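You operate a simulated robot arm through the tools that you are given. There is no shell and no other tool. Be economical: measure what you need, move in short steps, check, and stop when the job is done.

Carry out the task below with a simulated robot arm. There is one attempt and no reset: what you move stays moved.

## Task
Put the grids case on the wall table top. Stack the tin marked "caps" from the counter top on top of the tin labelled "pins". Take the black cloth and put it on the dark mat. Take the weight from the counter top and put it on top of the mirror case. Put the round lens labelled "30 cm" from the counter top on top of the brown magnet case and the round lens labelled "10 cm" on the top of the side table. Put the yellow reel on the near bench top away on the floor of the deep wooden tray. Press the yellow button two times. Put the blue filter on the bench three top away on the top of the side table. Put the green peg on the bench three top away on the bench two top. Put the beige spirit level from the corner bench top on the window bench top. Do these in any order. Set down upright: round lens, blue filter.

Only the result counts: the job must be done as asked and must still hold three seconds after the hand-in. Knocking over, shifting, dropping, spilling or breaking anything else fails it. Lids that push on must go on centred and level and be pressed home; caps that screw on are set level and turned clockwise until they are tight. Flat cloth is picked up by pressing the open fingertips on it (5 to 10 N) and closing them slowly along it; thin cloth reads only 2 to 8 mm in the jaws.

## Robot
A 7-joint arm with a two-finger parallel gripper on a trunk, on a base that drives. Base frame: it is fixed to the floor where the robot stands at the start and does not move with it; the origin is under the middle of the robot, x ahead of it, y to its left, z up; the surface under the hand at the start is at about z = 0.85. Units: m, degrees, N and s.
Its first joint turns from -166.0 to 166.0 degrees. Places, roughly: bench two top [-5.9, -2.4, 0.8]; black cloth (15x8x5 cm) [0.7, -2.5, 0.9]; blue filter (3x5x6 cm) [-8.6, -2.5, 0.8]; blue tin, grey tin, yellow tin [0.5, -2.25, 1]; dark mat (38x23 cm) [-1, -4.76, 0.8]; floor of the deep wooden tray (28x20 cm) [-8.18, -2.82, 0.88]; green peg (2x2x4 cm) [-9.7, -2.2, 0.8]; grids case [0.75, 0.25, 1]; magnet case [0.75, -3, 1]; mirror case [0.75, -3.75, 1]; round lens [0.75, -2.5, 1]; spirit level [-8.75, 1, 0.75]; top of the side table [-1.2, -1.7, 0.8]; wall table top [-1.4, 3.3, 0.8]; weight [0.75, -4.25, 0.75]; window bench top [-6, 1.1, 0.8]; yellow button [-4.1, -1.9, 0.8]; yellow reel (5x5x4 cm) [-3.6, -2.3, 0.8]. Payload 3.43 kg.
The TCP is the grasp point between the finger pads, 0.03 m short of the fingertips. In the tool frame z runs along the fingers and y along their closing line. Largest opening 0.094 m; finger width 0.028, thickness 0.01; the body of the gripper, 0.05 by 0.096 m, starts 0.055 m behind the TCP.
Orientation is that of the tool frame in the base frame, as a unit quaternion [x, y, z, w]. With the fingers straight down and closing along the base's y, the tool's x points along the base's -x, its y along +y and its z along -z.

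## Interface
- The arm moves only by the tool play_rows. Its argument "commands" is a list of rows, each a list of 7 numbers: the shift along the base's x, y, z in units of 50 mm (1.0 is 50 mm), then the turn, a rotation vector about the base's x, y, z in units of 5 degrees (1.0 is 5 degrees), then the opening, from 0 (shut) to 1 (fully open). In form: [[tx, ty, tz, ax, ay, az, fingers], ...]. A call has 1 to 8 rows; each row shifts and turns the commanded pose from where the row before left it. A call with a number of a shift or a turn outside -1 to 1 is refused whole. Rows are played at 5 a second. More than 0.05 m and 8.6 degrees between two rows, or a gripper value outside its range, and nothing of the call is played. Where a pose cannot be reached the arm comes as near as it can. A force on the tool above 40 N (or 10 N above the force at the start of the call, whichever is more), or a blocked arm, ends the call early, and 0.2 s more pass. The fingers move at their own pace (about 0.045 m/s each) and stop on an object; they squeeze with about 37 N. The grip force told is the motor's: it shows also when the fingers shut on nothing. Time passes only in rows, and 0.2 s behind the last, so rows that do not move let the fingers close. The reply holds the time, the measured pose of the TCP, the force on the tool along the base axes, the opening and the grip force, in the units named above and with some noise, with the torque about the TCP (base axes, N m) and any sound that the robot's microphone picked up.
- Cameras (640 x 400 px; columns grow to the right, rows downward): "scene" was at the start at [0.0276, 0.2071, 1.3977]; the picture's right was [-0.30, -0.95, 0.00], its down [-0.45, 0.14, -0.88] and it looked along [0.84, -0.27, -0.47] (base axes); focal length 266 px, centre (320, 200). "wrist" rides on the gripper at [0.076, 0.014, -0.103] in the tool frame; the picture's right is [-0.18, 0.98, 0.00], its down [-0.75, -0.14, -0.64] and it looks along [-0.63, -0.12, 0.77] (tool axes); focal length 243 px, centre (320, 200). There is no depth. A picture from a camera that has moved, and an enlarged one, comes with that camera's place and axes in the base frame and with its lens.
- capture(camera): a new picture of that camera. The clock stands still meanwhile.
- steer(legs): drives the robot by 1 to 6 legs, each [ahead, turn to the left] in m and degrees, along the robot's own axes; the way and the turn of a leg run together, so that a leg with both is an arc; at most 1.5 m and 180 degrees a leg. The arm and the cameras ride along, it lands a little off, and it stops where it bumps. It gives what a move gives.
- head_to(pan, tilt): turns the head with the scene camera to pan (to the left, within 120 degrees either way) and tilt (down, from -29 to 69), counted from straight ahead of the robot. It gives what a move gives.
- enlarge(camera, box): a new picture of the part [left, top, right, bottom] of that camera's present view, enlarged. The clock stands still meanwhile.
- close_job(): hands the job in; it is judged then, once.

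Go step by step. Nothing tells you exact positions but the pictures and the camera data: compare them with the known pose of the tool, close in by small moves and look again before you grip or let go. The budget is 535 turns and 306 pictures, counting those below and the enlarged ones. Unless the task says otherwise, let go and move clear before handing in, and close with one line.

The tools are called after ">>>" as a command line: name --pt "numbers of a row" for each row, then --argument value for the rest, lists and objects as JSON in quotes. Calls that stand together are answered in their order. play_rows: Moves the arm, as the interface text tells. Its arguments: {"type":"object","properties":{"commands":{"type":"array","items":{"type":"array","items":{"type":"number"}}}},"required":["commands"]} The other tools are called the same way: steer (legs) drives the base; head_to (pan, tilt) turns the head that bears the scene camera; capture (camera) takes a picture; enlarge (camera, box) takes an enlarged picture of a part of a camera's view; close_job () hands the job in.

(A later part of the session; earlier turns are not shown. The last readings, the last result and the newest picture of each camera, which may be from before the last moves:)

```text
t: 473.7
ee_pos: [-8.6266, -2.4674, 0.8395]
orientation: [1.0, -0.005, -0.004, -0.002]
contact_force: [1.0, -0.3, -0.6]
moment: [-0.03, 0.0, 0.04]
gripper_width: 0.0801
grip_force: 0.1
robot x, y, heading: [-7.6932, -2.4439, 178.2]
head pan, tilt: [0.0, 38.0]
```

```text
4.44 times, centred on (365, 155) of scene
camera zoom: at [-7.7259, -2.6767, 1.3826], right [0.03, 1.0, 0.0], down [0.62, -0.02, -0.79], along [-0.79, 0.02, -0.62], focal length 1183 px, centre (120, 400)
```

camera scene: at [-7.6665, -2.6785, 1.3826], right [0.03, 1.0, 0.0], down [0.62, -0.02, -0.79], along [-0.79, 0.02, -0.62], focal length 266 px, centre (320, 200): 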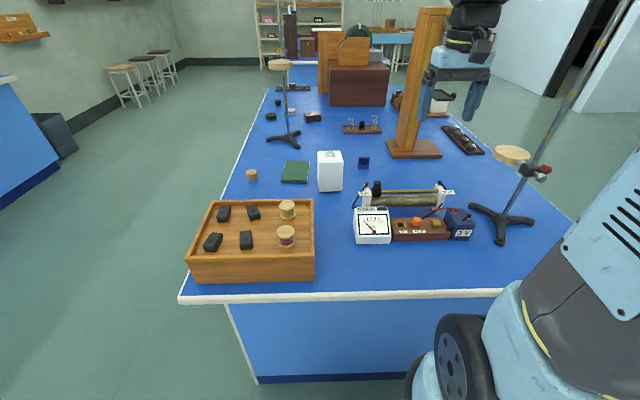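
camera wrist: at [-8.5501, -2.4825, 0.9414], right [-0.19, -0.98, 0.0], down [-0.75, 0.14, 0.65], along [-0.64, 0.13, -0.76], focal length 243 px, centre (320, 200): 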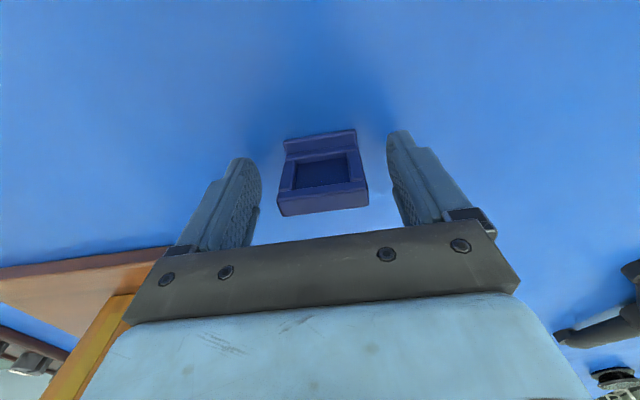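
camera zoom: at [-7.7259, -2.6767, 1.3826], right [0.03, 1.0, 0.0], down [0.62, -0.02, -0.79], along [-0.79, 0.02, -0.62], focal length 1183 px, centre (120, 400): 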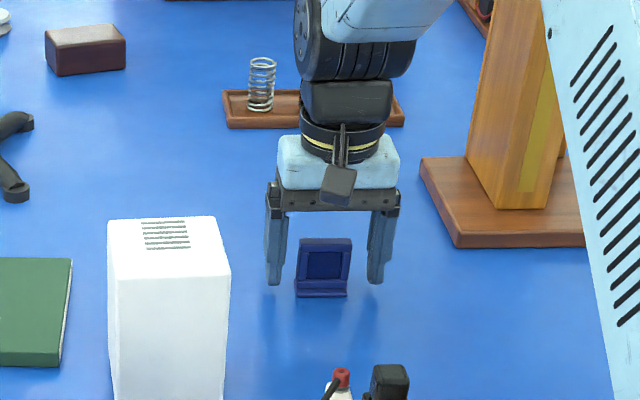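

>>> play_rows --pt "0 0 -0.1 0 0 0 0.85" --pt "0 0 0 0 0 0 0" --pt "0 0 0 0 0 0 0" --pt "0 0 0 0 0 0 0" --pt "0 0 0 0 0 0 0" --pt "0 0 0 0 0 0 0" --pt "0 0 0 0 0 0 0"

>>> play_rows --pt "0 0 0.1 0 0 0 0" --pt "0 0 0.3 0 0 0 0" --pt "0 0 0.6 0 0 0 0" --pt "0 0 0.9 0 0 0 0" --pt "0 0 0.9 0 0 0 0" --pt "0 0 0.9 0 0 0 0" --pt "0 0 0.9 0 0 0 0" --pt "0 0 0.9 0 0 0 0"

>>> capture --camera "wrist"

```text
t: 475.3
ee_pos: [-8.6257, -2.4683, 0.8345]
orientation: [1.0, -0.004, -0.004, -0.002]
contact_force: [0.1, 0.2, -1.1]
moment: [-0.02, 0.01, -0.02]
gripper_width: 0.0453
grip_force: 36.9
robot x, y, heading: [-7.693, -2.4447, 178.3]
head pan, tilt: [0.0, 38.0]
```

```text
t: 477.1
ee_pos: [-8.6277, -2.4673, 1.1099]
orientation: [1.0, -0.004, -0.004, -0.003]
contact_force: [-0.4, 0.2, -0.5]
moment: [-0.01, -0.02, 0.02]
gripper_width: 0.0453
grip_force: 37.2
robot x, y, heading: [-7.688, -2.4434, 178.2]
head pan, tilt: [0.0, 38.0]
```

```text
155 pictures are left
camera wrist: at [-8.5522, -2.4833, 1.2121], right [-0.19, -0.98, 0.0], down [-0.75, 0.14, 0.65], along [-0.64, 0.13, -0.76], focal length 243 px, centre (320, 200)
```

wrist: 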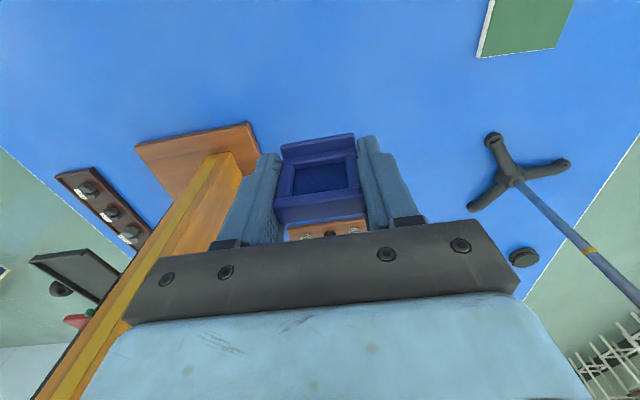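

Filter held. Retract, back out of the gap and drive to the side table.

>>> play_rows --pt "0 0 0.9 0 0 0 0" --pt "0 0 0.9 0 0 0 0" --pt "0.9 0.1 0 0 0 0 0" --pt "0.9 0.1 0 0 0 0 0" --pt "0.9 0.1 0 0 0 0 0" --pt "0.9 0.1 0 0 0 0 0" --pt "0.9 0.1 0 0 0 0 0" --pt "0.9 0.1 0 0 0 0 0"

>>> play_rows --pt "0.9 0.1 0 0 0 0 0" --pt "0.6 0 0 0 0 0 0"

>>> steer --legs '[[-0.26, 0], [0, -45]]'

>>> steer --legs '[[0, -44], [0.8, 0], [0.75, 0]]'

>>> steer --legs '[[0, -45]]'

>>> steer --legs '[[0, -44]]'

```text
t: 478.9
ee_pos: [-8.3559, -2.4371, 1.1993]
orientation: [1.0, -0.004, -0.004, -0.003]
contact_force: [-0.9, 0.1, -0.2]
moment: [0.0, -0.04, 0.0]
gripper_width: 0.0452
grip_force: 37.2
robot x, y, heading: [-7.6928, -2.4421, 178.4]
head pan, tilt: [0.0, 38.0]
```

```text
t: 479.5
ee_pos: [-8.2832, -2.4318, 1.2013]
orientation: [1.0, -0.005, -0.004, -0.002]
contact_force: [-1.2, 0.7, 0.3]
moment: [0.0, -0.05, -0.01]
gripper_width: 0.0453
grip_force: 37.3
robot x, y, heading: [-7.6887, -2.4412, 178.2]
head pan, tilt: [0.0, 38.0]
```

```text
t: 483.6
ee_pos: [-7.8491, -2.0293, 1.2021]
orientation: [0.925, -0.38, -0.001, -0.004]
contact_force: [0.2, 0.4, 0.1]
moment: [-0.03, -0.02, -0.02]
gripper_width: 0.0452
grip_force: 37.1
robot x, y, heading: [-7.4645, -2.4818, 134.2]
head pan, tilt: [0.0, 38.0]
```

```text
t: 494.0
ee_pos: [-7.4308, -0.3411, 1.2021]
orientation: [0.714, -0.7, -0.001, -0.004]
contact_force: [-0.9, 0.7, -0.1]
moment: [0.03, -0.03, 0.0]
gripper_width: 0.0452
grip_force: 37.3
robot x, y, heading: [-7.4737, -0.9346, 90.1]
head pan, tilt: [0.0, 38.0]
```

```text
t: 496.7
ee_pos: [-7.0261, -0.537, 1.2029]
orientation: [-0.394, 0.919, -0.001, 0.004]
contact_force: [0.4, 0.6, -0.8]
moment: [0.0, 0.04, 0.02]
gripper_width: 0.0455
grip_force: 36.5
robot x, y, heading: [-7.5032, -0.8994, 45.4]
head pan, tilt: [0.0, 38.0]
```

```text
t: 499.3
ee_pos: [-6.9093, -0.9661, 1.2029]
orientation: [-0.024, 1.0, -0.003, 0.004]
contact_force: [0.8, 0.4, -1.1]
moment: [0.01, -0.02, 0.01]
gripper_width: 0.0452
grip_force: 37.1
robot x, y, heading: [-7.5035, -0.8499, 2.4]
head pan, tilt: [0.0, 38.0]
```

>>> steer --legs '[[0, -3], [1.5, 0], [1.5, 0], [1.5, 0], [1.3, 0]]'

>>> head_to --pan -45 --tilt 35

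>>> capture --camera "scene"

```text
t: 528.0
ee_pos: [-1.0821, -0.9268, 1.2028]
orientation: [-0.024, 1.0, -0.002, 0.004]
contact_force: [0.3, -0.4, -0.5]
moment: [0.02, -0.05, 0.03]
gripper_width: 0.045
grip_force: 37.3
robot x, y, heading: [-1.6766, -0.8079, 2.0]
head pan, tilt: [0.0, 38.0]
```

```text
t: 529.1
ee_pos: [-1.0823, -0.9267, 1.2057]
orientation: [-0.024, 1.0, -0.002, 0.003]
contact_force: [0.3, -0.2, -1.1]
moment: [0.01, 0.02, 0.0]
gripper_width: 0.0454
grip_force: 36.8
robot x, y, heading: [-1.6804, -0.8051, 2.3]
head pan, tilt: [-45.0, 35.0]
```

```text
154 pictures are left
camera scene: at [-1.6809, -0.6354, 1.3872], right [-0.68, -0.74, 0.0], down [-0.42, 0.39, -0.82], along [0.6, -0.55, -0.57], focal length 266 px, centre (320, 200)
```

scene: 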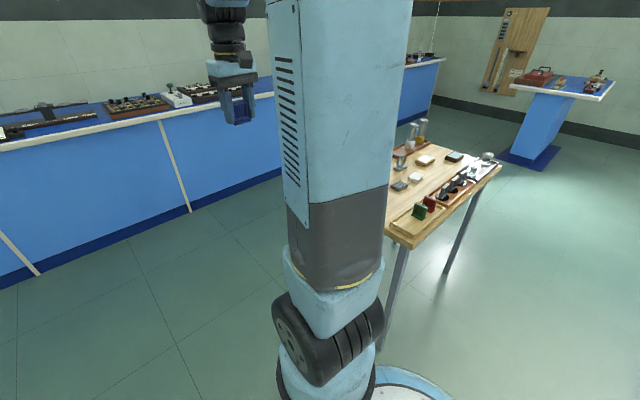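

>>> steer --legs '[[0.47, 0], [0, -45]]'

>>> steer --legs '[[0, -46]]'

>>> head_to --pan 0 --tilt 42

>>> capture --camera "scene"

```text
t: 534.2
ee_pos: [-0.8685, -1.2912, 1.2035]
orientation: [0.359, 0.933, -0.003, 0.002]
contact_force: [0.1, 0.2, -0.6]
moment: [-0.06, 0.01, 0.01]
gripper_width: 0.045
grip_force: 37.2
robot x, y, heading: [-1.1738, -0.7563, -42.4]
head pan, tilt: [-45.0, 35.0]
```

```text
t: 537.0
ee_pos: [-1.3593, -1.3478, 1.205]
orientation: [0.701, 0.713, -0.004, 0.001]
contact_force: [-1.1, -0.4, -1.5]
moment: [0.03, 0.04, 0.05]
gripper_width: 0.0455
grip_force: 37.0
robot x, y, heading: [-1.122, -0.7539, -89.2]
head pan, tilt: [-45.0, 35.0]
```

```text
t: 538.1
ee_pos: [-1.3598, -1.3464, 1.2049]
orientation: [0.702, 0.713, -0.004, 0.001]
contact_force: [-0.5, 0.0, -0.4]
moment: [0.01, 0.01, 0.03]
gripper_width: 0.0453
grip_force: 37.0
robot x, y, heading: [-1.1212, -0.7574, -89.3]
head pan, tilt: [0.0, 42.0]
```

```text
153 pictures are left
camera scene: at [-0.8849, -0.7764, 1.3767], right [-1.0, -0.01, 0.0], down [-0.01, 0.67, -0.74], along [0.01, -0.74, -0.67], focal length 266 px, centre (320, 200)
```

scene: 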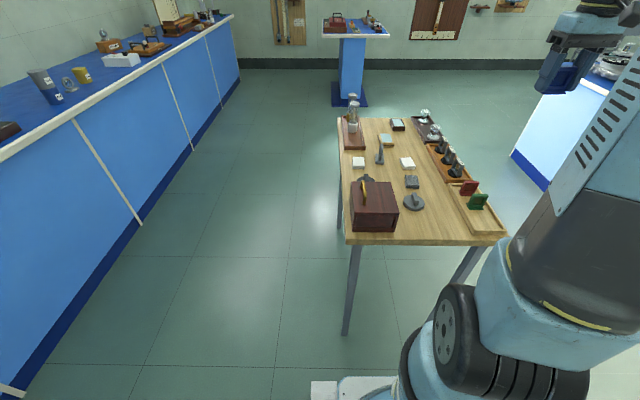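

>>> enlarge --camera "scene" --box '[330, 90, 520, 250]'

```text
2.50 times, centred on (425, 170) of scene
camera zoom: at [-0.8849, -0.7764, 1.3767], right [-1.0, -0.01, 0.0], down [-0.01, 0.67, -0.74], along [0.01, -0.74, -0.67], focal length 666 px, centre (58, 275)
```

zoom: 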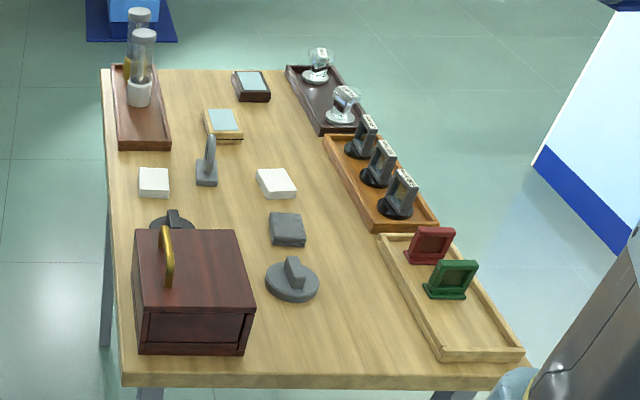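

There is generous free space near the north edge at ≈(−1.225, −1.36). Move over it and lower.

>>> play_rows --pt "0.7 -0.05 0 0 0 0 0" --pt "0.7 -0.05 0 0 0 0 0" --pt "0.7 -0.05 0 0 0 0 0" --pt "0.6 -0.1 -0.3 0 0 0 0" --pt "0 0 -0.8 0 0 0 0" --pt "0 0 -0.9 0 0 0 0" --pt "0 0 -0.9 0 0 0 0" --pt "0 0 -0.9 0 0 0 0"

>>> play_rows --pt "0 0 -0.9 0 0 0 0" --pt "0 0 -0.9 0 0 0 0" --pt "0 0 -0.7 0 0 0 0"

>>> enlarge --camera "scene" --box '[330, 110, 520, 250]'

>>> capture --camera "wrist"

```text
t: 539.9
ee_pos: [-1.2242, -1.3584, 1.0164]
orientation: [0.702, 0.712, -0.004, 0.001]
contact_force: [-0.2, 0.3, 0.0]
moment: [0.01, 0.04, 0.01]
gripper_width: 0.0454
grip_force: 37.4
robot x, y, heading: [-1.1188, -0.7559, -88.9]
head pan, tilt: [0.0, 42.0]
```

```text
t: 540.7
ee_pos: [-1.2247, -1.3575, 0.8907]
orientation: [0.702, 0.712, -0.004, 0.001]
contact_force: [0.8, -0.3, 0.1]
moment: [-0.08, -0.02, 0.01]
gripper_width: 0.0456
grip_force: 36.7
robot x, y, heading: [-1.1198, -0.7567, -89.1]
head pan, tilt: [0.0, 42.0]
```

```text
2.86 times, centred on (425, 180) of scene
camera zoom: at [-0.8847, -0.776, 1.3767], right [-1.0, -0.02, 0.0], down [-0.01, 0.67, -0.74], along [0.01, -0.74, -0.67], focal length 761 px, centre (20, 257)
```

zoom: 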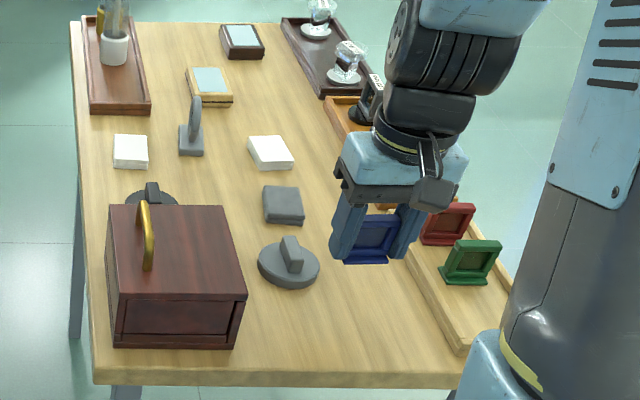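

```text
150 pictures are left
camera wrist: at [-1.2122, -1.2796, 0.9928], right [0.99, -0.17, 0.0], down [-0.13, -0.75, 0.65], along [-0.11, -0.64, -0.76], focal length 243 px, centre (320, 200)
```

wrist: 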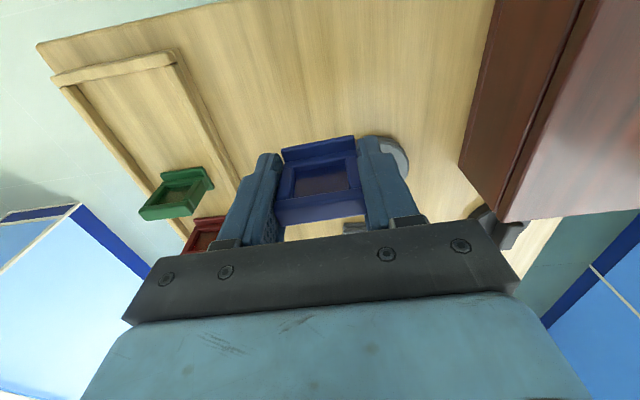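

Shift slightly away from the grey disc, then lower.

>>> play_rows --pt "-0.2 0.4 -0.2 0 0 0 0" --pt "0 0 -0.4 0 0 0 0" --pt "0 0 -0.3 0 0 0 0" --pt "0 0 -0.2 0 0 0 0"

>>> play_rows --pt "0 0 -0.1 0 0 0 0" --pt "0 0 -0.1 0 0 0 0"

>>> play_rows --pt "0 0 -0.06 0 0 0 0"

>>> play_rows --pt "0 0 -0.06 0 0 0 0"

```text
t: 541.7
ee_pos: [-1.2343, -1.3388, 0.8355]
orientation: [0.702, 0.712, -0.005, 0.001]
contact_force: [0.6, -0.3, 0.0]
moment: [-0.02, -0.02, 0.0]
gripper_width: 0.0452
grip_force: 37.2
robot x, y, heading: [-1.122, -0.7523, -89.3]
head pan, tilt: [0.0, 42.0]
```

```text
t: 542.3
ee_pos: [-1.2352, -1.3391, 0.8255]
orientation: [0.701, 0.713, -0.005, 0.0]
contact_force: [0.2, 0.7, -0.5]
moment: [0.0, -0.03, 0.01]
gripper_width: 0.0453
grip_force: 36.6
robot x, y, heading: [-1.1208, -0.7563, -89.0]
head pan, tilt: [0.0, 42.0]
```

```text
t: 542.7
ee_pos: [-1.2358, -1.3384, 0.8201]
orientation: [0.701, 0.713, -0.005, 0.001]
contact_force: [-0.5, -0.4, -0.3]
moment: [-0.01, -0.02, 0.0]
gripper_width: 0.0452
grip_force: 37.7
robot x, y, heading: [-1.1169, -0.7543, -89.3]
head pan, tilt: [0.0, 42.0]
```

```text
t: 543.1
ee_pos: [-1.2364, -1.3392, 0.8195]
orientation: [0.702, 0.712, -0.004, 0.0]
contact_force: [-1.2, -0.7, 0.0]
moment: [-0.02, 0.01, 0.02]
gripper_width: 0.0454
grip_force: 36.7
robot x, y, heading: [-1.1188, -0.7575, -88.9]
head pan, tilt: [0.0, 42.0]
```

>>> play_rows --pt "0 0 -0.06 0 0 0 0"

>>> play_rows --pt "0 0 -0.05 0 0 0 0"

```text
t: 543.5
ee_pos: [-1.2356, -1.3382, 0.8153]
orientation: [0.702, 0.712, -0.004, 0.0]
contact_force: [-0.1, -0.2, -0.5]
moment: [-0.02, 0.02, 0.01]
gripper_width: 0.0452
grip_force: 36.3
robot x, y, heading: [-1.1188, -0.7537, -89.2]
head pan, tilt: [0.0, 42.0]
```

```text
t: 543.9
ee_pos: [-1.2342, -1.3394, 0.814]
orientation: [0.701, 0.713, -0.006, 0.002]
contact_force: [-0.8, 0.2, 27.7]
moment: [0.33, -0.42, -0.02]
gripper_width: 0.0455
grip_force: 37.1
robot x, y, heading: [-1.1175, -0.755, -89.1]
head pan, tilt: [0.0, 42.0]
```

Contact. Release and rise.

>>> play_rows --pt "0 0 0.02 0 0 0 0" --pt "0 0 0 0 0 0 0.7" --pt "0 0 0 0 0 0 0.7" --pt "0 0 0 0 0 0 0.7" --pt "0 0 0.3 0 0 0 0.7" --pt "0 0 0.8 0 0 0 0.7" --pt "0 0 1 0 0 0 0.7" --pt "0 0 1 0 0 0 0.7"

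>>> play_rows --pt "0 0 1 0 0 0 0.7" --pt "0 0 1 0 0 0 0.7" --pt "0 0 1 0 0 0 0.7" --pt "0 0 1 0 0 0 0.7"

>>> enlarge --camera "scene" --box '[330, 110, 520, 250]'

```text
t: 545.7
ee_pos: [-1.2344, -1.3376, 0.971]
orientation: [0.702, 0.713, -0.004, 0.0]
contact_force: [0.4, -0.8, -1.1]
moment: [0.08, -0.02, 0.0]
gripper_width: 0.0657
grip_force: 0.1
robot x, y, heading: [-1.118, -0.7564, -89.1]
head pan, tilt: [0.0, 42.0]
```

```text
t: 546.7
ee_pos: [-1.2355, -1.3398, 1.1709]
orientation: [0.701, 0.713, -0.004, 0.001]
contact_force: [0.4, -0.1, 0.4]
moment: [0.01, 0.01, 0.04]
gripper_width: 0.0658
grip_force: 0.1
robot x, y, heading: [-1.1223, -0.7591, -89.1]
head pan, tilt: [0.0, 42.0]
```

```text
2.86 times, centred on (425, 180) of scene
camera zoom: at [-0.8848, -0.7767, 1.3767], right [-1.0, -0.02, 0.0], down [-0.01, 0.67, -0.74], along [0.01, -0.74, -0.67], focal length 761 px, centre (20, 257)
```

zoom: 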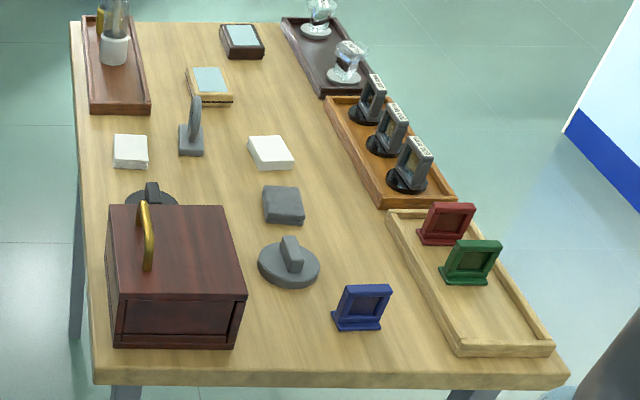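

Filter stands on the side table. Now drive west for the green peg.

>>> steer --legs '[[0, -46]]'

>>> steer --legs '[[0, -44]]'

>>> steer --legs '[[1.5, 0], [1.5, 0], [1.5, 0], [1.5, 0], [1.4, 0]]'

>>> head_to --pan 0 --tilt 20

>>> capture --camera "scene"

```text
t: 549.5
ee_pos: [-1.6225, -1.0746, 1.1704]
orientation: [0.925, 0.379, -0.005, -0.002]
contact_force: [-0.7, -0.5, 0.2]
moment: [0.0, 0.01, 0.0]
gripper_width: 0.0658
grip_force: 0.0
robot x, y, heading: [-1.0867, -0.7905, -135.4]
head pan, tilt: [0.0, 42.0]
```

```text
t: 552.2
ee_pos: [-1.6697, -0.6237, 1.1713]
orientation: [1.0, 0.005, -0.004, -0.002]
contact_force: [-0.6, -0.3, -0.1]
moment: [0.04, 0.02, -0.01]
gripper_width: 0.0661
grip_force: 0.0
robot x, y, heading: [-1.0889, -0.8389, -178.9]
head pan, tilt: [0.0, 42.0]
```

```text
t: 588.0
ee_pos: [-9.119, -0.6802, 1.1711]
orientation: [1.0, 0.006, -0.004, -0.003]
contact_force: [-0.9, 0.0, -0.5]
moment: [0.01, 0.0, -0.01]
gripper_width: 0.0656
grip_force: 0.0
robot x, y, heading: [-8.5359, -0.9005, -179.0]
head pan, tilt: [0.0, 42.0]
```

```text
t: 588.9
ee_pos: [-9.1193, -0.6794, 1.1719]
orientation: [1.0, 0.006, -0.003, -0.003]
contact_force: [-0.5, -0.1, -0.9]
moment: [0.01, 0.01, 0.02]
gripper_width: 0.0658
grip_force: 0.0
robot x, y, heading: [-8.5355, -0.8977, -178.7]
head pan, tilt: [0.0, 20.0]
```

```text
148 pictures are left
camera scene: at [-8.5654, -1.1326, 1.411], right [-0.02, 1.0, 0.0], down [0.34, 0.01, -0.94], along [-0.94, -0.02, -0.34], focal length 266 px, centre (320, 200)
```

scene: 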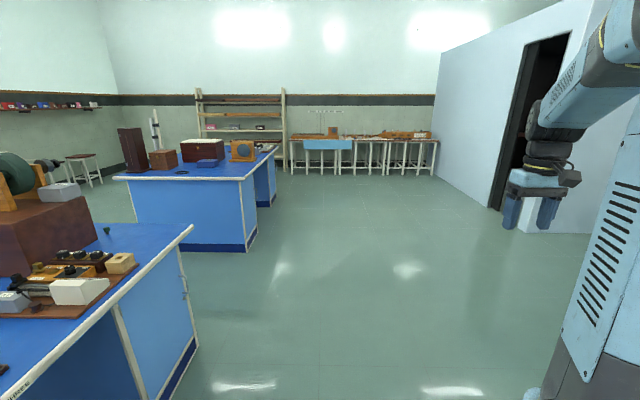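

>>> steer --legs '[[1.1, 0], [0, 45]]'

>>> steer --legs '[[0, 44]]'

>>> head_to --pan 0 --tilt 35

>>> capture --camera "scene"

```text
t: 596.9
ee_pos: [-10.2008, -1.1659, 1.1719]
orientation: [0.924, 0.381, -0.005, -0.001]
contact_force: [-0.7, 0.0, 0.5]
moment: [0.01, 0.02, 0.0]
gripper_width: 0.066
grip_force: 0.0
robot x, y, heading: [-9.6656, -0.8787, -134.7]
head pan, tilt: [0.0, 20.0]
```

```text
t: 599.6
ee_pos: [-9.8461, -1.4603, 1.1728]
orientation: [0.711, 0.704, -0.004, 0.001]
contact_force: [0.1, -0.9, 0.0]
moment: [0.01, -0.03, 0.02]
gripper_width: 0.0656
grip_force: 0.1
robot x, y, heading: [-9.7145, -0.8793, -90.4]
head pan, tilt: [0.0, 20.0]
```

```text
t: 600.4
ee_pos: [-9.8472, -1.4592, 1.1721]
orientation: [0.71, 0.704, -0.004, 0.001]
contact_force: [-0.4, 0.0, -0.3]
moment: [-0.01, -0.02, 0.01]
gripper_width: 0.066
grip_force: 0.0
robot x, y, heading: [-9.715, -0.8795, -90.5]
head pan, tilt: [0.0, 35.0]
```

```text
147 pictures are left
camera scene: at [-9.4807, -0.9123, 1.3872], right [-1.0, 0.01, 0.0], down [0.01, 0.57, -0.82], along [-0.01, -0.82, -0.57], focal length 266 px, centre (320, 200)
```

scene: 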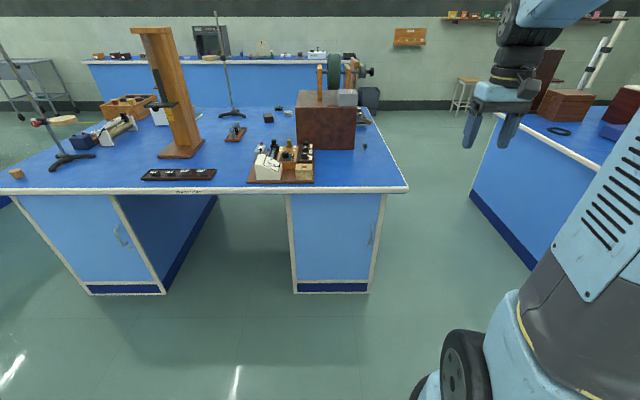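

Peg at ≈(−9.735, −2.22). Drive up.

>>> steer --legs '[[0.52, 0]]'

>>> capture --camera "scene"

```text
t: 603.5
ee_pos: [-9.8458, -1.9879, 1.1732]
orientation: [0.708, 0.706, -0.004, 0.001]
contact_force: [0.4, -0.1, -0.9]
moment: [0.02, -0.01, -0.01]
gripper_width: 0.0659
grip_force: 0.1
robot x, y, heading: [-9.7217, -1.4059, -90.1]
head pan, tilt: [0.0, 35.0]
```

```text
146 pictures are left
camera scene: at [-9.4835, -1.4379, 1.3872], right [-1.0, 0.0, 0.0], down [0.0, 0.57, -0.82], along [0.0, -0.82, -0.57], focal length 266 px, centre (320, 200)
```

scene: 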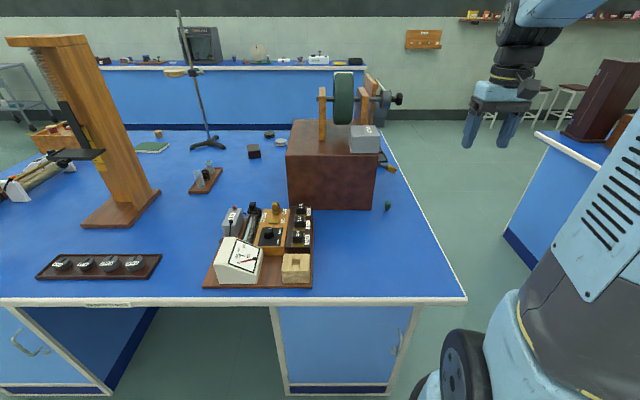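

>>> enlarge --camera "scene" --box '[340, 170, 440, 240]'

>>> capture --camera "wrist"

```text
5.71 times, centred on (390, 205) of scene
camera zoom: at [-9.4835, -1.4379, 1.3872], right [-1.0, 0.0, 0.0], down [0.0, 0.57, -0.82], along [0.0, -0.82, -0.57], focal length 1522 px, centre (-80, 171)
```

zoom: 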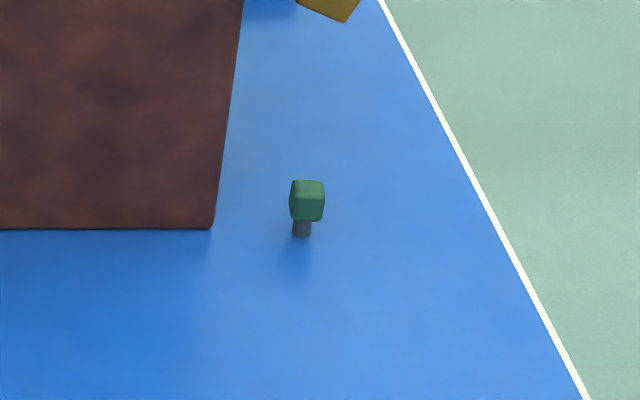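

```text
144 pictures are left
camera wrist: at [-9.8316, -1.9105, 1.2753], right [0.98, -0.19, 0.0], down [-0.14, -0.75, 0.65], along [-0.12, -0.64, -0.76], focal length 243 px, centre (320, 200)
```

wrist: 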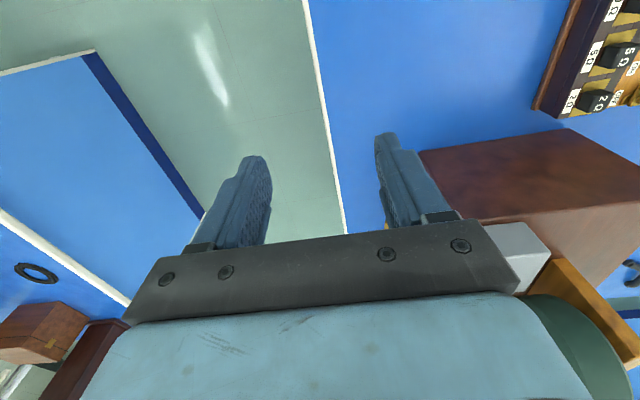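

The peg is right beside the tall brown box, so I'll turn the tool to close along y and lean the hand slightly west for clearance.

>>> play_rows --pt "0 0 0 0 0 1 0.66" --pt "0 0 0 0 0 1 0.66" --pt "0 0 0 0 0 1 0.66" --pt "0 0 0 0 0 1 0.66" --pt "0 0 0 0 0 1 0.66" --pt "0 0 0 0 0 1 0.66" --pt "0 0 0 0 0 1 0.66" --pt "0 0 0 0 0 1 0.66"

>>> play_rows --pt "0 -0.4 0 0 0 1 0.66" --pt "0 -0.5 0 0 0 1 0.66" --pt "0 -0.5 0 0 0 1 0.66" --pt "0 -0.5 0 0 0 1 0.66" --pt "0 -0.5 0 0 0 1 0.66" --pt "0 -0.5 0 0 0 1 0.66" --pt "0 -0.5 0 0 0 1 0.66" --pt "0 -0.5 0 0 0 1 0.66"

>>> play_rows --pt "0 0 0 0 0 1 0.66" --pt "0 0 0 0 0 1 0.66" --pt "0.2 -0.3 0 0 -0.8 0 0.66" --pt "0.2 -0.3 0 0 -0.8 0 0.66"

>>> capture --camera "wrist"

>>> capture --camera "scene"

```text
t: 605.3
ee_pos: [-9.8459, -1.9877, 1.1726]
orientation: [0.424, 0.906, -0.004, 0.002]
contact_force: [0.4, -0.2, 0.3]
moment: [0.01, 0.06, -0.03]
gripper_width: 0.0617
grip_force: 0.1
robot x, y, heading: [-9.7203, -1.4101, -90.1]
head pan, tilt: [0.0, 35.0]
```

```text
t: 607.1
ee_pos: [-9.8463, -2.1822, 1.1741]
orientation: [0.089, 0.996, -0.003, 0.004]
contact_force: [-0.3, 0.6, 0.9]
moment: [-0.03, 0.01, 0.01]
gripper_width: 0.0619
grip_force: 0.0
robot x, y, heading: [-9.7202, -1.4094, -90.3]
head pan, tilt: [0.0, 35.0]
```

```text
t: 608.1
ee_pos: [-9.8261, -2.2133, 1.174]
orientation: [0.001, 0.997, -0.002, 0.074]
contact_force: [0.5, 0.4, 0.0]
moment: [-0.01, -0.02, -0.02]
gripper_width: 0.0622
grip_force: 0.0
robot x, y, heading: [-9.7192, -1.412, -89.8]
head pan, tilt: [0.0, 35.0]
```

```text
143 pictures are left
camera wrist: at [-9.9172, -2.1971, 1.2633], right [0.18, 0.98, 0.02], down [0.65, -0.14, 0.75], along [0.74, -0.12, -0.66], focal length 243 px, centre (320, 200)
```

wrist: 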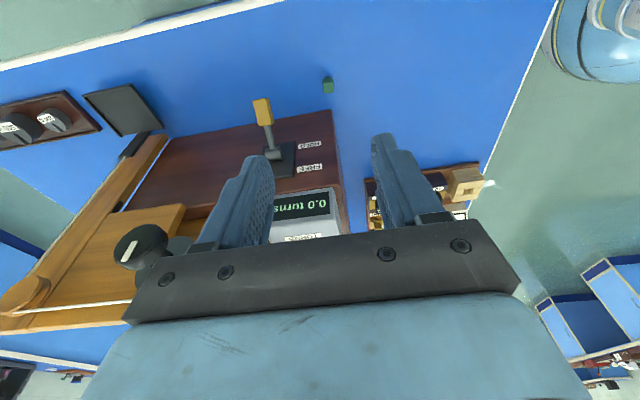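

```text
142 pictures are left
camera scene: at [-9.4835, -1.438, 1.3872], right [-1.0, 0.0, 0.0], down [0.0, 0.57, -0.82], along [0.0, -0.82, -0.57], focal length 266 px, centre (320, 200)
```

scene: 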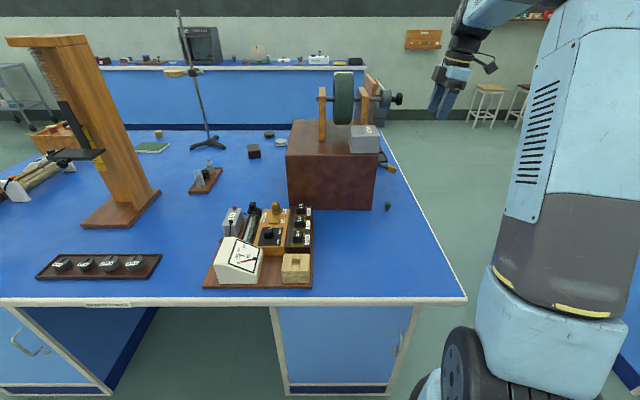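

Peg confirmed at ≈(−9.731, −2.209). Descend on its west side first.

>>> play_rows --pt "0.3 0 -0.9 0 0 0 0.66" --pt "0.3 0 -0.9 0 0 0 0.66" --pt "0.3 0 -0.9 0 0 0 0.66" --pt "0.2 0.06 -0.9 0 0 0 0.66" --pt "0.2 0 -0.9 0 0 0 0.66"

>>> capture --camera "wrist"

>>> enlarge --camera "scene" --box '[330, 100, 490, 230]'

```text
t: 609.3
ee_pos: [-9.7595, -2.2107, 0.946]
orientation: [0.001, 0.997, -0.004, 0.074]
contact_force: [0.1, 0.4, 0.0]
moment: [-0.01, 0.01, 0.01]
gripper_width: 0.0617
grip_force: 0.0
robot x, y, heading: [-9.7198, -1.4051, -90.0]
head pan, tilt: [0.0, 35.0]
```

```text
141 pictures are left
camera wrist: at [-9.8515, -2.1947, 1.0369], right [0.19, 0.98, 0.02], down [0.65, -0.14, 0.75], along [0.74, -0.12, -0.67], focal length 243 px, centre (320, 200)
```

wrist: 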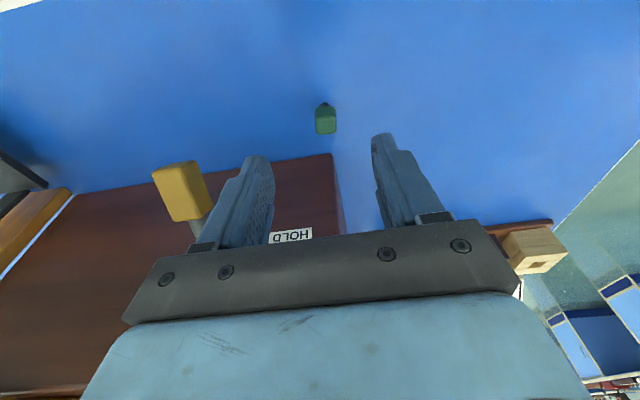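

```text
3.08 times, centred on (410, 165) of scene
camera zoom: at [-9.4836, -1.4379, 1.3872], right [-1.0, 0.0, 0.0], down [0.0, 0.57, -0.82], along [0.0, -0.82, -0.57], focal length 819 px, centre (43, 308)
```

zoom: 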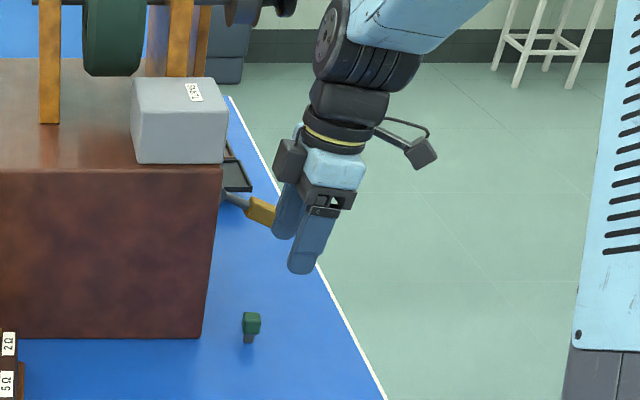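

>>> play_rows --pt "0.2 0.08 -0.7 0 0 0 0.66" --pt "0.15 0 -0.7 0 0 0 0.66" --pt "0.14 0 -0.6 0 0 0 0.66" --pt "0 0 -0.2 0 0 0 0.66"

>>> capture --camera "wrist"

>>> enlarge --camera "scene" --box '[330, 110, 470, 230]'

```text
t: 610.3
ee_pos: [-9.7359, -2.2048, 0.8362]
orientation: [0.003, 0.997, -0.003, 0.074]
contact_force: [0.1, 0.1, -0.2]
moment: [-0.02, 0.0, -0.01]
gripper_width: 0.0618
grip_force: 0.1
robot x, y, heading: [-9.7191, -1.4057, -90.1]
head pan, tilt: [0.0, 35.0]
```

```text
139 pictures are left
camera wrist: at [-9.828, -2.1902, 0.9276], right [0.19, 0.98, 0.02], down [0.65, -0.14, 0.75], along [0.74, -0.12, -0.66], focal length 243 px, centre (320, 200)
```

wrist: 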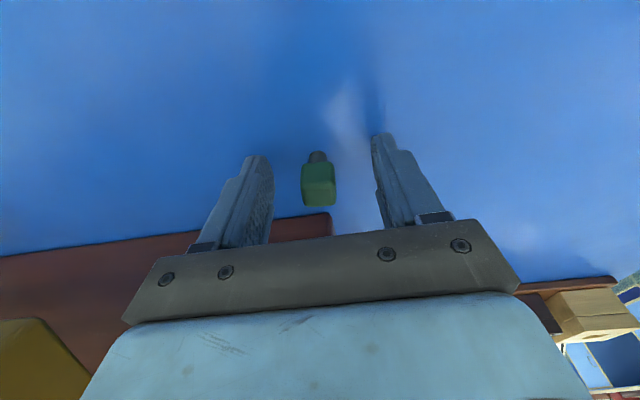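

```text
3.33 times, centred on (400, 170) of scene
camera zoom: at [-9.4835, -1.4382, 1.3872], right [-1.0, 0.0, 0.0], down [0.0, 0.57, -0.82], along [0.0, -0.82, -0.57], focal length 888 px, centre (53, 300)
```

zoom: 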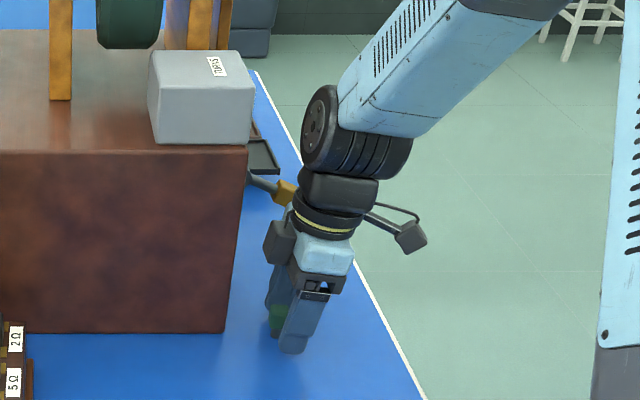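

Peg is centred between the pads. Close and lift.

>>> play_rows --pt "0 0 0 0 0 0 0" --pt "0 0 0 0 0 0 0" --pt "0 0 0 0 0 0 0" --pt "0 0 0 0 0 0 0" --pt "0 0 0 0 0 0 0" --pt "0 0 0 0 0 0 0"

>>> play_rows --pt "-0.02 0 0.1 0 0 0 0" --pt "-0.06 0 0.4 0 0 0 0" --pt "-0.1 0 0.7 0 0 0 0" --pt "-0.1 0 0.9 0 0 0 0" --pt "-0.1 0 0.9 0 0 0 0" --pt "-0.1 0 0.9 0 0 0 0" --pt "-0.1 0 0.9 0 0 0 0" --pt "-0.1 0 0.9 0 0 0 0"

>>> capture --camera "wrist"

```text
t: 611.7
ee_pos: [-9.7369, -2.2067, 0.8388]
orientation: [0.0, 0.997, -0.003, 0.074]
contact_force: [0.8, -5.0, 17.5]
moment: [-0.14, -0.19, -0.06]
gripper_width: 0.0191
grip_force: 37.0
robot x, y, heading: [-9.7222, -1.4058, -90.2]
head pan, tilt: [0.0, 35.0]
```

```text
t: 613.5
ee_pos: [-9.7689, -2.2056, 1.1237]
orientation: [0.0, 0.997, -0.001, 0.074]
contact_force: [0.4, -0.3, -0.5]
moment: [0.04, 0.02, 0.03]
gripper_width: 0.0192
grip_force: 36.7
robot x, y, heading: [-9.7191, -1.408, -90.0]
head pan, tilt: [0.0, 35.0]
```

```text
137 pictures are left
camera wrist: at [-9.8601, -2.1902, 1.2143], right [0.18, 0.98, 0.02], down [0.65, -0.14, 0.75], along [0.74, -0.12, -0.66], focal length 243 px, centre (320, 200)
```

wrist: 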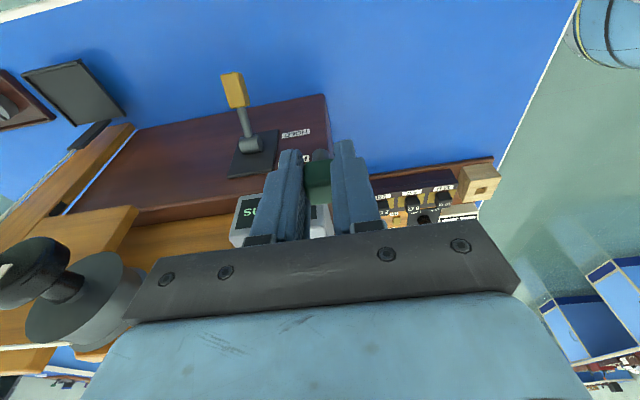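

Peg held. Retract north and back off, then go look at bench two.

>>> play_rows --pt "0 0 0.9 0 0 0 0" --pt "0 0 0.7 0 0 0 0" --pt "0.1 0.9 0 0 0 0 0" --pt "0.1 0.9 0 0 0 0 0" --pt "0.1 0.9 0 0 0 0 0" --pt "0.1 0.9 0 0 0 0 0" --pt "0.1 0.9 0 0 0 0 0"

>>> steer --legs '[[-0.52, 0], [0, 45]]'

>>> steer --legs '[[0, 45], [1.5, 0], [1.5, 0], [0.4, 0]]'

>>> head_to --pan -80 --tilt 35

>>> capture --camera "scene"

```text
t: 615.1
ee_pos: [-9.7435, -1.9826, 1.2062]
orientation: [0.002, 0.997, -0.002, 0.075]
contact_force: [-0.5, 0.3, -1.2]
moment: [0.07, -0.01, 0.0]
gripper_width: 0.019
grip_force: 36.8
robot x, y, heading: [-9.7209, -1.4096, -90.1]
head pan, tilt: [0.0, 35.0]
```

```text
t: 620.5
ee_pos: [-9.3293, -1.3087, 1.2062]
orientation: [-0.381, 0.921, 0.026, 0.069]
contact_force: [-0.3, 0.3, -0.3]
moment: [-0.02, 0.02, -0.02]
gripper_width: 0.0188
grip_force: 36.9
robot x, y, heading: [-9.7513, -0.9203, -45.1]
head pan, tilt: [0.0, 35.0]
```

```text
t: 639.6
ee_pos: [-5.7805, -0.8505, 1.2071]
orientation: [0.711, -0.699, -0.051, -0.054]
contact_force: [0.2, -0.1, 0.2]
moment: [0.02, 0.02, 0.0]
gripper_width: 0.019
grip_force: 36.6
robot x, y, heading: [-6.3543, -0.8786, 1.0]
head pan, tilt: [0.0, 35.0]
```

```text
t: 641.1
ee_pos: [-5.7809, -0.8498, 1.2072]
orientation: [0.712, -0.698, -0.051, -0.054]
contact_force: [-0.8, -0.4, 0.0]
moment: [0.02, 0.02, -0.01]
gripper_width: 0.0189
grip_force: 37.1
robot x, y, heading: [-6.3501, -0.8813, 1.0]
head pan, tilt: [-80.0, 35.0]
```

```text
136 pictures are left
camera scene: at [-6.4, -0.7333, 1.3872], right [-0.98, -0.19, 0.0], down [-0.11, 0.56, -0.82], along [0.16, -0.8, -0.57], focal length 266 px, centre (320, 200)
```

scene: 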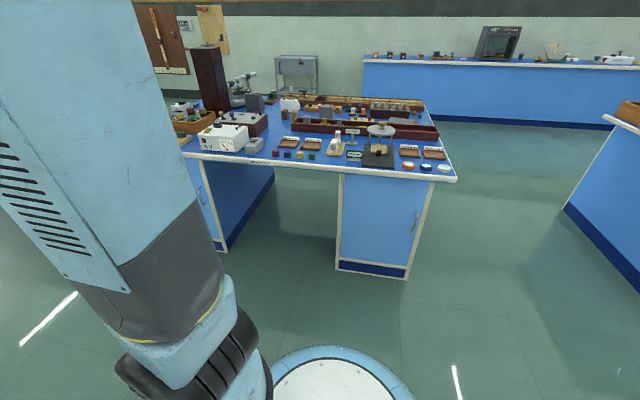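

>>> enlarge --camera "scene" --box '[180, 80, 470, 190]'

```text
2.21 times, centred on (325, 135) of scene
camera zoom: at [-6.4, -0.7333, 1.3872], right [-0.98, -0.19, 0.0], down [-0.11, 0.56, -0.82], along [0.16, -0.8, -0.57], focal length 588 px, centre (309, 343)
```

zoom: 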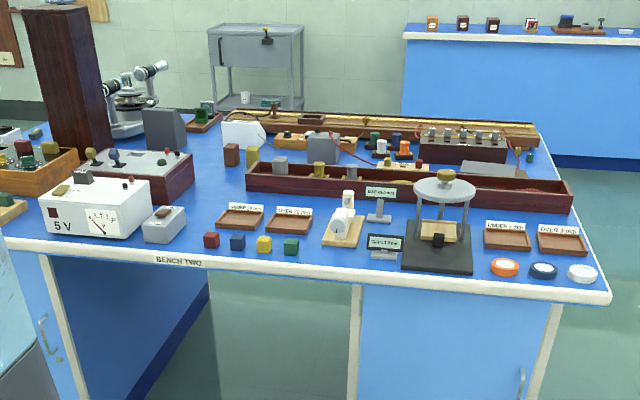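

Free blue area around (−5.83, −2.2). Drive to face it.

>>> steer --legs '[[0.5, 0], [0, -45]]'

>>> steer --legs '[[0, -46]]'

>>> steer --legs '[[0.54, 0]]'

>>> head_to --pan 0 --tilt 38

>>> capture --camera "scene"

```text
t: 646.4
ee_pos: [-5.4276, -1.2553, 1.2087]
orientation: [-0.388, 0.919, 0.027, 0.069]
contact_force: [0.1, -0.1, -0.4]
moment: [-0.02, 0.02, 0.01]
gripper_width: 0.0189
grip_force: 36.8
robot x, y, heading: [-5.8215, -0.8419, -44.0]
head pan, tilt: [-80.0, 35.0]
```

```text
t: 649.1
ee_pos: [-5.8438, -1.4118, 1.2074]
orientation: [-0.001, 0.997, -0.002, 0.074]
contact_force: [0.7, 0.5, 0.0]
moment: [-0.01, 0.0, -0.04]
gripper_width: 0.0191
grip_force: 36.5
robot x, y, heading: [-5.7708, -0.8365, -89.2]
head pan, tilt: [-80.0, 35.0]
```

```text
t: 652.3
ee_pos: [-5.8324, -1.9548, 1.2079]
orientation: [-0.003, 0.997, -0.003, 0.074]
contact_force: [0.6, 0.0, -0.7]
moment: [0.0, 0.01, -0.02]
gripper_width: 0.0189
grip_force: 36.6
robot x, y, heading: [-5.7594, -1.382, -88.9]
head pan, tilt: [-80.0, 35.0]
```

```text
t: 653.8
ee_pos: [-5.8322, -1.9543, 1.2085]
orientation: [-0.003, 0.997, -0.002, 0.074]
contact_force: [-0.3, 0.4, 0.0]
moment: [-0.01, 0.02, 0.03]
gripper_width: 0.0189
grip_force: 37.5
robot x, y, heading: [-5.7607, -1.3813, -88.9]
head pan, tilt: [0.0, 38.0]
```

```text
134 pictures are left
camera scene: at [-5.5262, -1.4033, 1.3826], right [-1.0, -0.02, 0.0], down [-0.01, 0.62, -0.79], along [0.01, -0.79, -0.62], focal length 266 px, centre (320, 200)
```

scene: 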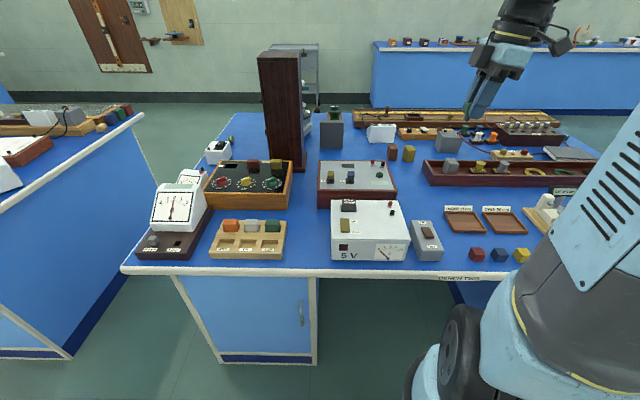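

Target spot (−5.862, −2.15). Move above and lower partway.

>>> play_rows --pt "-0.12 -0.78 0 0 0 0 0" --pt "-0.12 -0.78 0 0 0 0 0" --pt "-0.12 -0.78 0 0 0 0 0" --pt "-0.12 -0.78 -0.3 0 0 0 0" --pt "-0.12 -0.8 -0.5 0 0 0 0" --pt "0 0 -0.9 0 0 0 0" --pt "0 0 -0.9 0 0 0 0" --pt "0 0 -0.9 0 0 0 0"

>>> play_rows --pt "0 0 -0.9 0 0 0 0" --pt "0 0 -0.8 0 0 0 0" --pt "0 0 -0.6 0 0 0 0"

>>> capture --camera "wrist"

>>> enlarge --camera "scene" --box '[350, 120, 510, 240]'

```text
t: 655.6
ee_pos: [-5.862, -2.149, 1.0314]
orientation: [-0.003, 0.997, -0.003, 0.073]
contact_force: [0.5, -0.2, -0.3]
moment: [-0.01, 0.03, 0.05]
gripper_width: 0.019
grip_force: 36.8
robot x, y, heading: [-5.7659, -1.3802, -88.9]
head pan, tilt: [0.0, 38.0]
```

```text
t: 656.4
ee_pos: [-5.8615, -2.1499, 0.9169]
orientation: [-0.003, 0.997, -0.002, 0.073]
contact_force: [0.4, 0.5, -0.4]
moment: [-0.03, 0.01, 0.01]
gripper_width: 0.0191
grip_force: 37.1
robot x, y, heading: [-5.7615, -1.3845, -88.8]
head pan, tilt: [0.0, 38.0]
```

```text
133 pictures are left
camera wrist: at [-5.953, -2.1351, 1.0081], right [0.18, 0.98, 0.02], down [0.65, -0.13, 0.75], along [0.74, -0.12, -0.67], focal length 243 px, centre (320, 200)
```

wrist: 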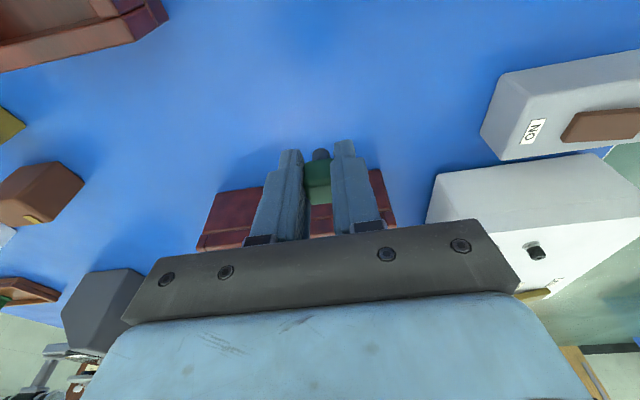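

```text
3.33 times, centred on (430, 180) of scene
camera zoom: at [-5.526, -1.4034, 1.3826], right [-1.0, -0.02, 0.0], down [-0.01, 0.62, -0.79], along [0.02, -0.79, -0.62], focal length 888 px, centre (-47, 267)
```

zoom: 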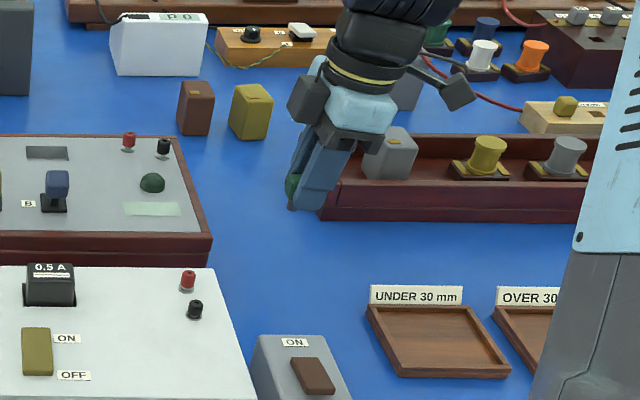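

>>> play_rows --pt "0 0 -0.5 0 0 0 0" --pt "0 0 -0.5 0 0 0 0" --pt "0 0 -0.2 0 0 0 0" --pt "0 0 -0.1 0 0 0 0"

>>> play_rows --pt "0 0 -0.08 0 0 0 0" --pt "0 0 -0.06 0 0 0 0"

>>> play_rows --pt "0 0 -0.06 0 0 0 0"

```text
t: 657.4
ee_pos: [-5.8635, -2.1494, 0.8516]
orientation: [-0.004, 0.997, -0.002, 0.074]
contact_force: [0.2, -0.1, -0.4]
moment: [-0.01, -0.01, 0.05]
gripper_width: 0.0189
grip_force: 37.0
robot x, y, heading: [-5.7611, -1.3831, -88.9]
head pan, tilt: [0.0, 38.0]
```

```text
t: 658.0
ee_pos: [-5.8625, -2.1498, 0.8468]
orientation: [-0.004, 0.997, -0.002, 0.074]
contact_force: [-0.6, -0.5, 0.5]
moment: [0.02, 0.01, -0.03]
gripper_width: 0.019
grip_force: 36.9
robot x, y, heading: [-5.7627, -1.3808, -89.0]
head pan, tilt: [0.0, 38.0]
```

```text
t: 658.4
ee_pos: [-5.8626, -2.1501, 0.8428]
orientation: [-0.003, 0.997, -0.002, 0.074]
contact_force: [0.7, -0.7, -1.3]
moment: [-0.01, 0.02, -0.03]
gripper_width: 0.0191
grip_force: 36.9
robot x, y, heading: [-5.7573, -1.3792, -88.9]
head pan, tilt: [0.0, 38.0]
```

>>> play_rows --pt "0 0 -0.06 0 0 0 0"

>>> play_rows --pt "0 0 -0.05 0 0 0 0"

>>> enlarge --camera "scene" --box '[380, 150, 480, 230]'

```text
t: 658.8
ee_pos: [-5.8622, -2.1502, 0.8394]
orientation: [-0.003, 0.997, -0.002, 0.074]
contact_force: [-0.4, 0.0, 0.1]
moment: [0.04, 0.03, 0.0]
gripper_width: 0.0188
grip_force: 37.8
robot x, y, heading: [-5.7632, -1.3832, -88.9]
head pan, tilt: [0.0, 38.0]
```

```text
t: 659.2
ee_pos: [-5.8635, -2.1501, 0.839]
orientation: [-0.003, 0.997, -0.003, 0.073]
contact_force: [-1.2, 0.1, 12.3]
moment: [0.1, -0.03, -0.02]
gripper_width: 0.0189
grip_force: 37.0
robot x, y, heading: [-5.7646, -1.3824, -89.1]
head pan, tilt: [0.0, 38.0]
```

```text
5.00 times, centred on (430, 190) of scene
camera zoom: at [-5.5261, -1.4031, 1.3826], right [-1.0, -0.02, 0.0], down [-0.01, 0.62, -0.79], along [0.02, -0.79, -0.62], focal length 1331 px, centre (-230, 250)
```

zoom: 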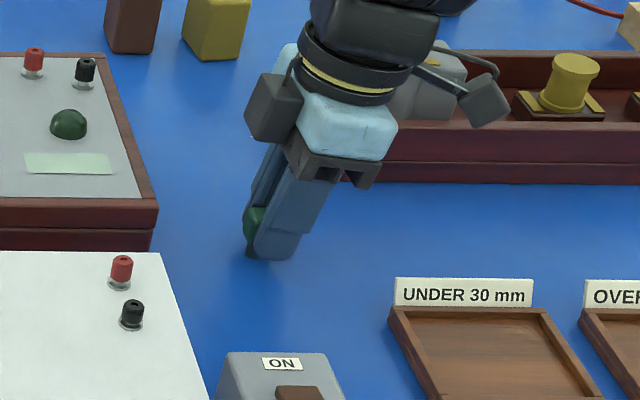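

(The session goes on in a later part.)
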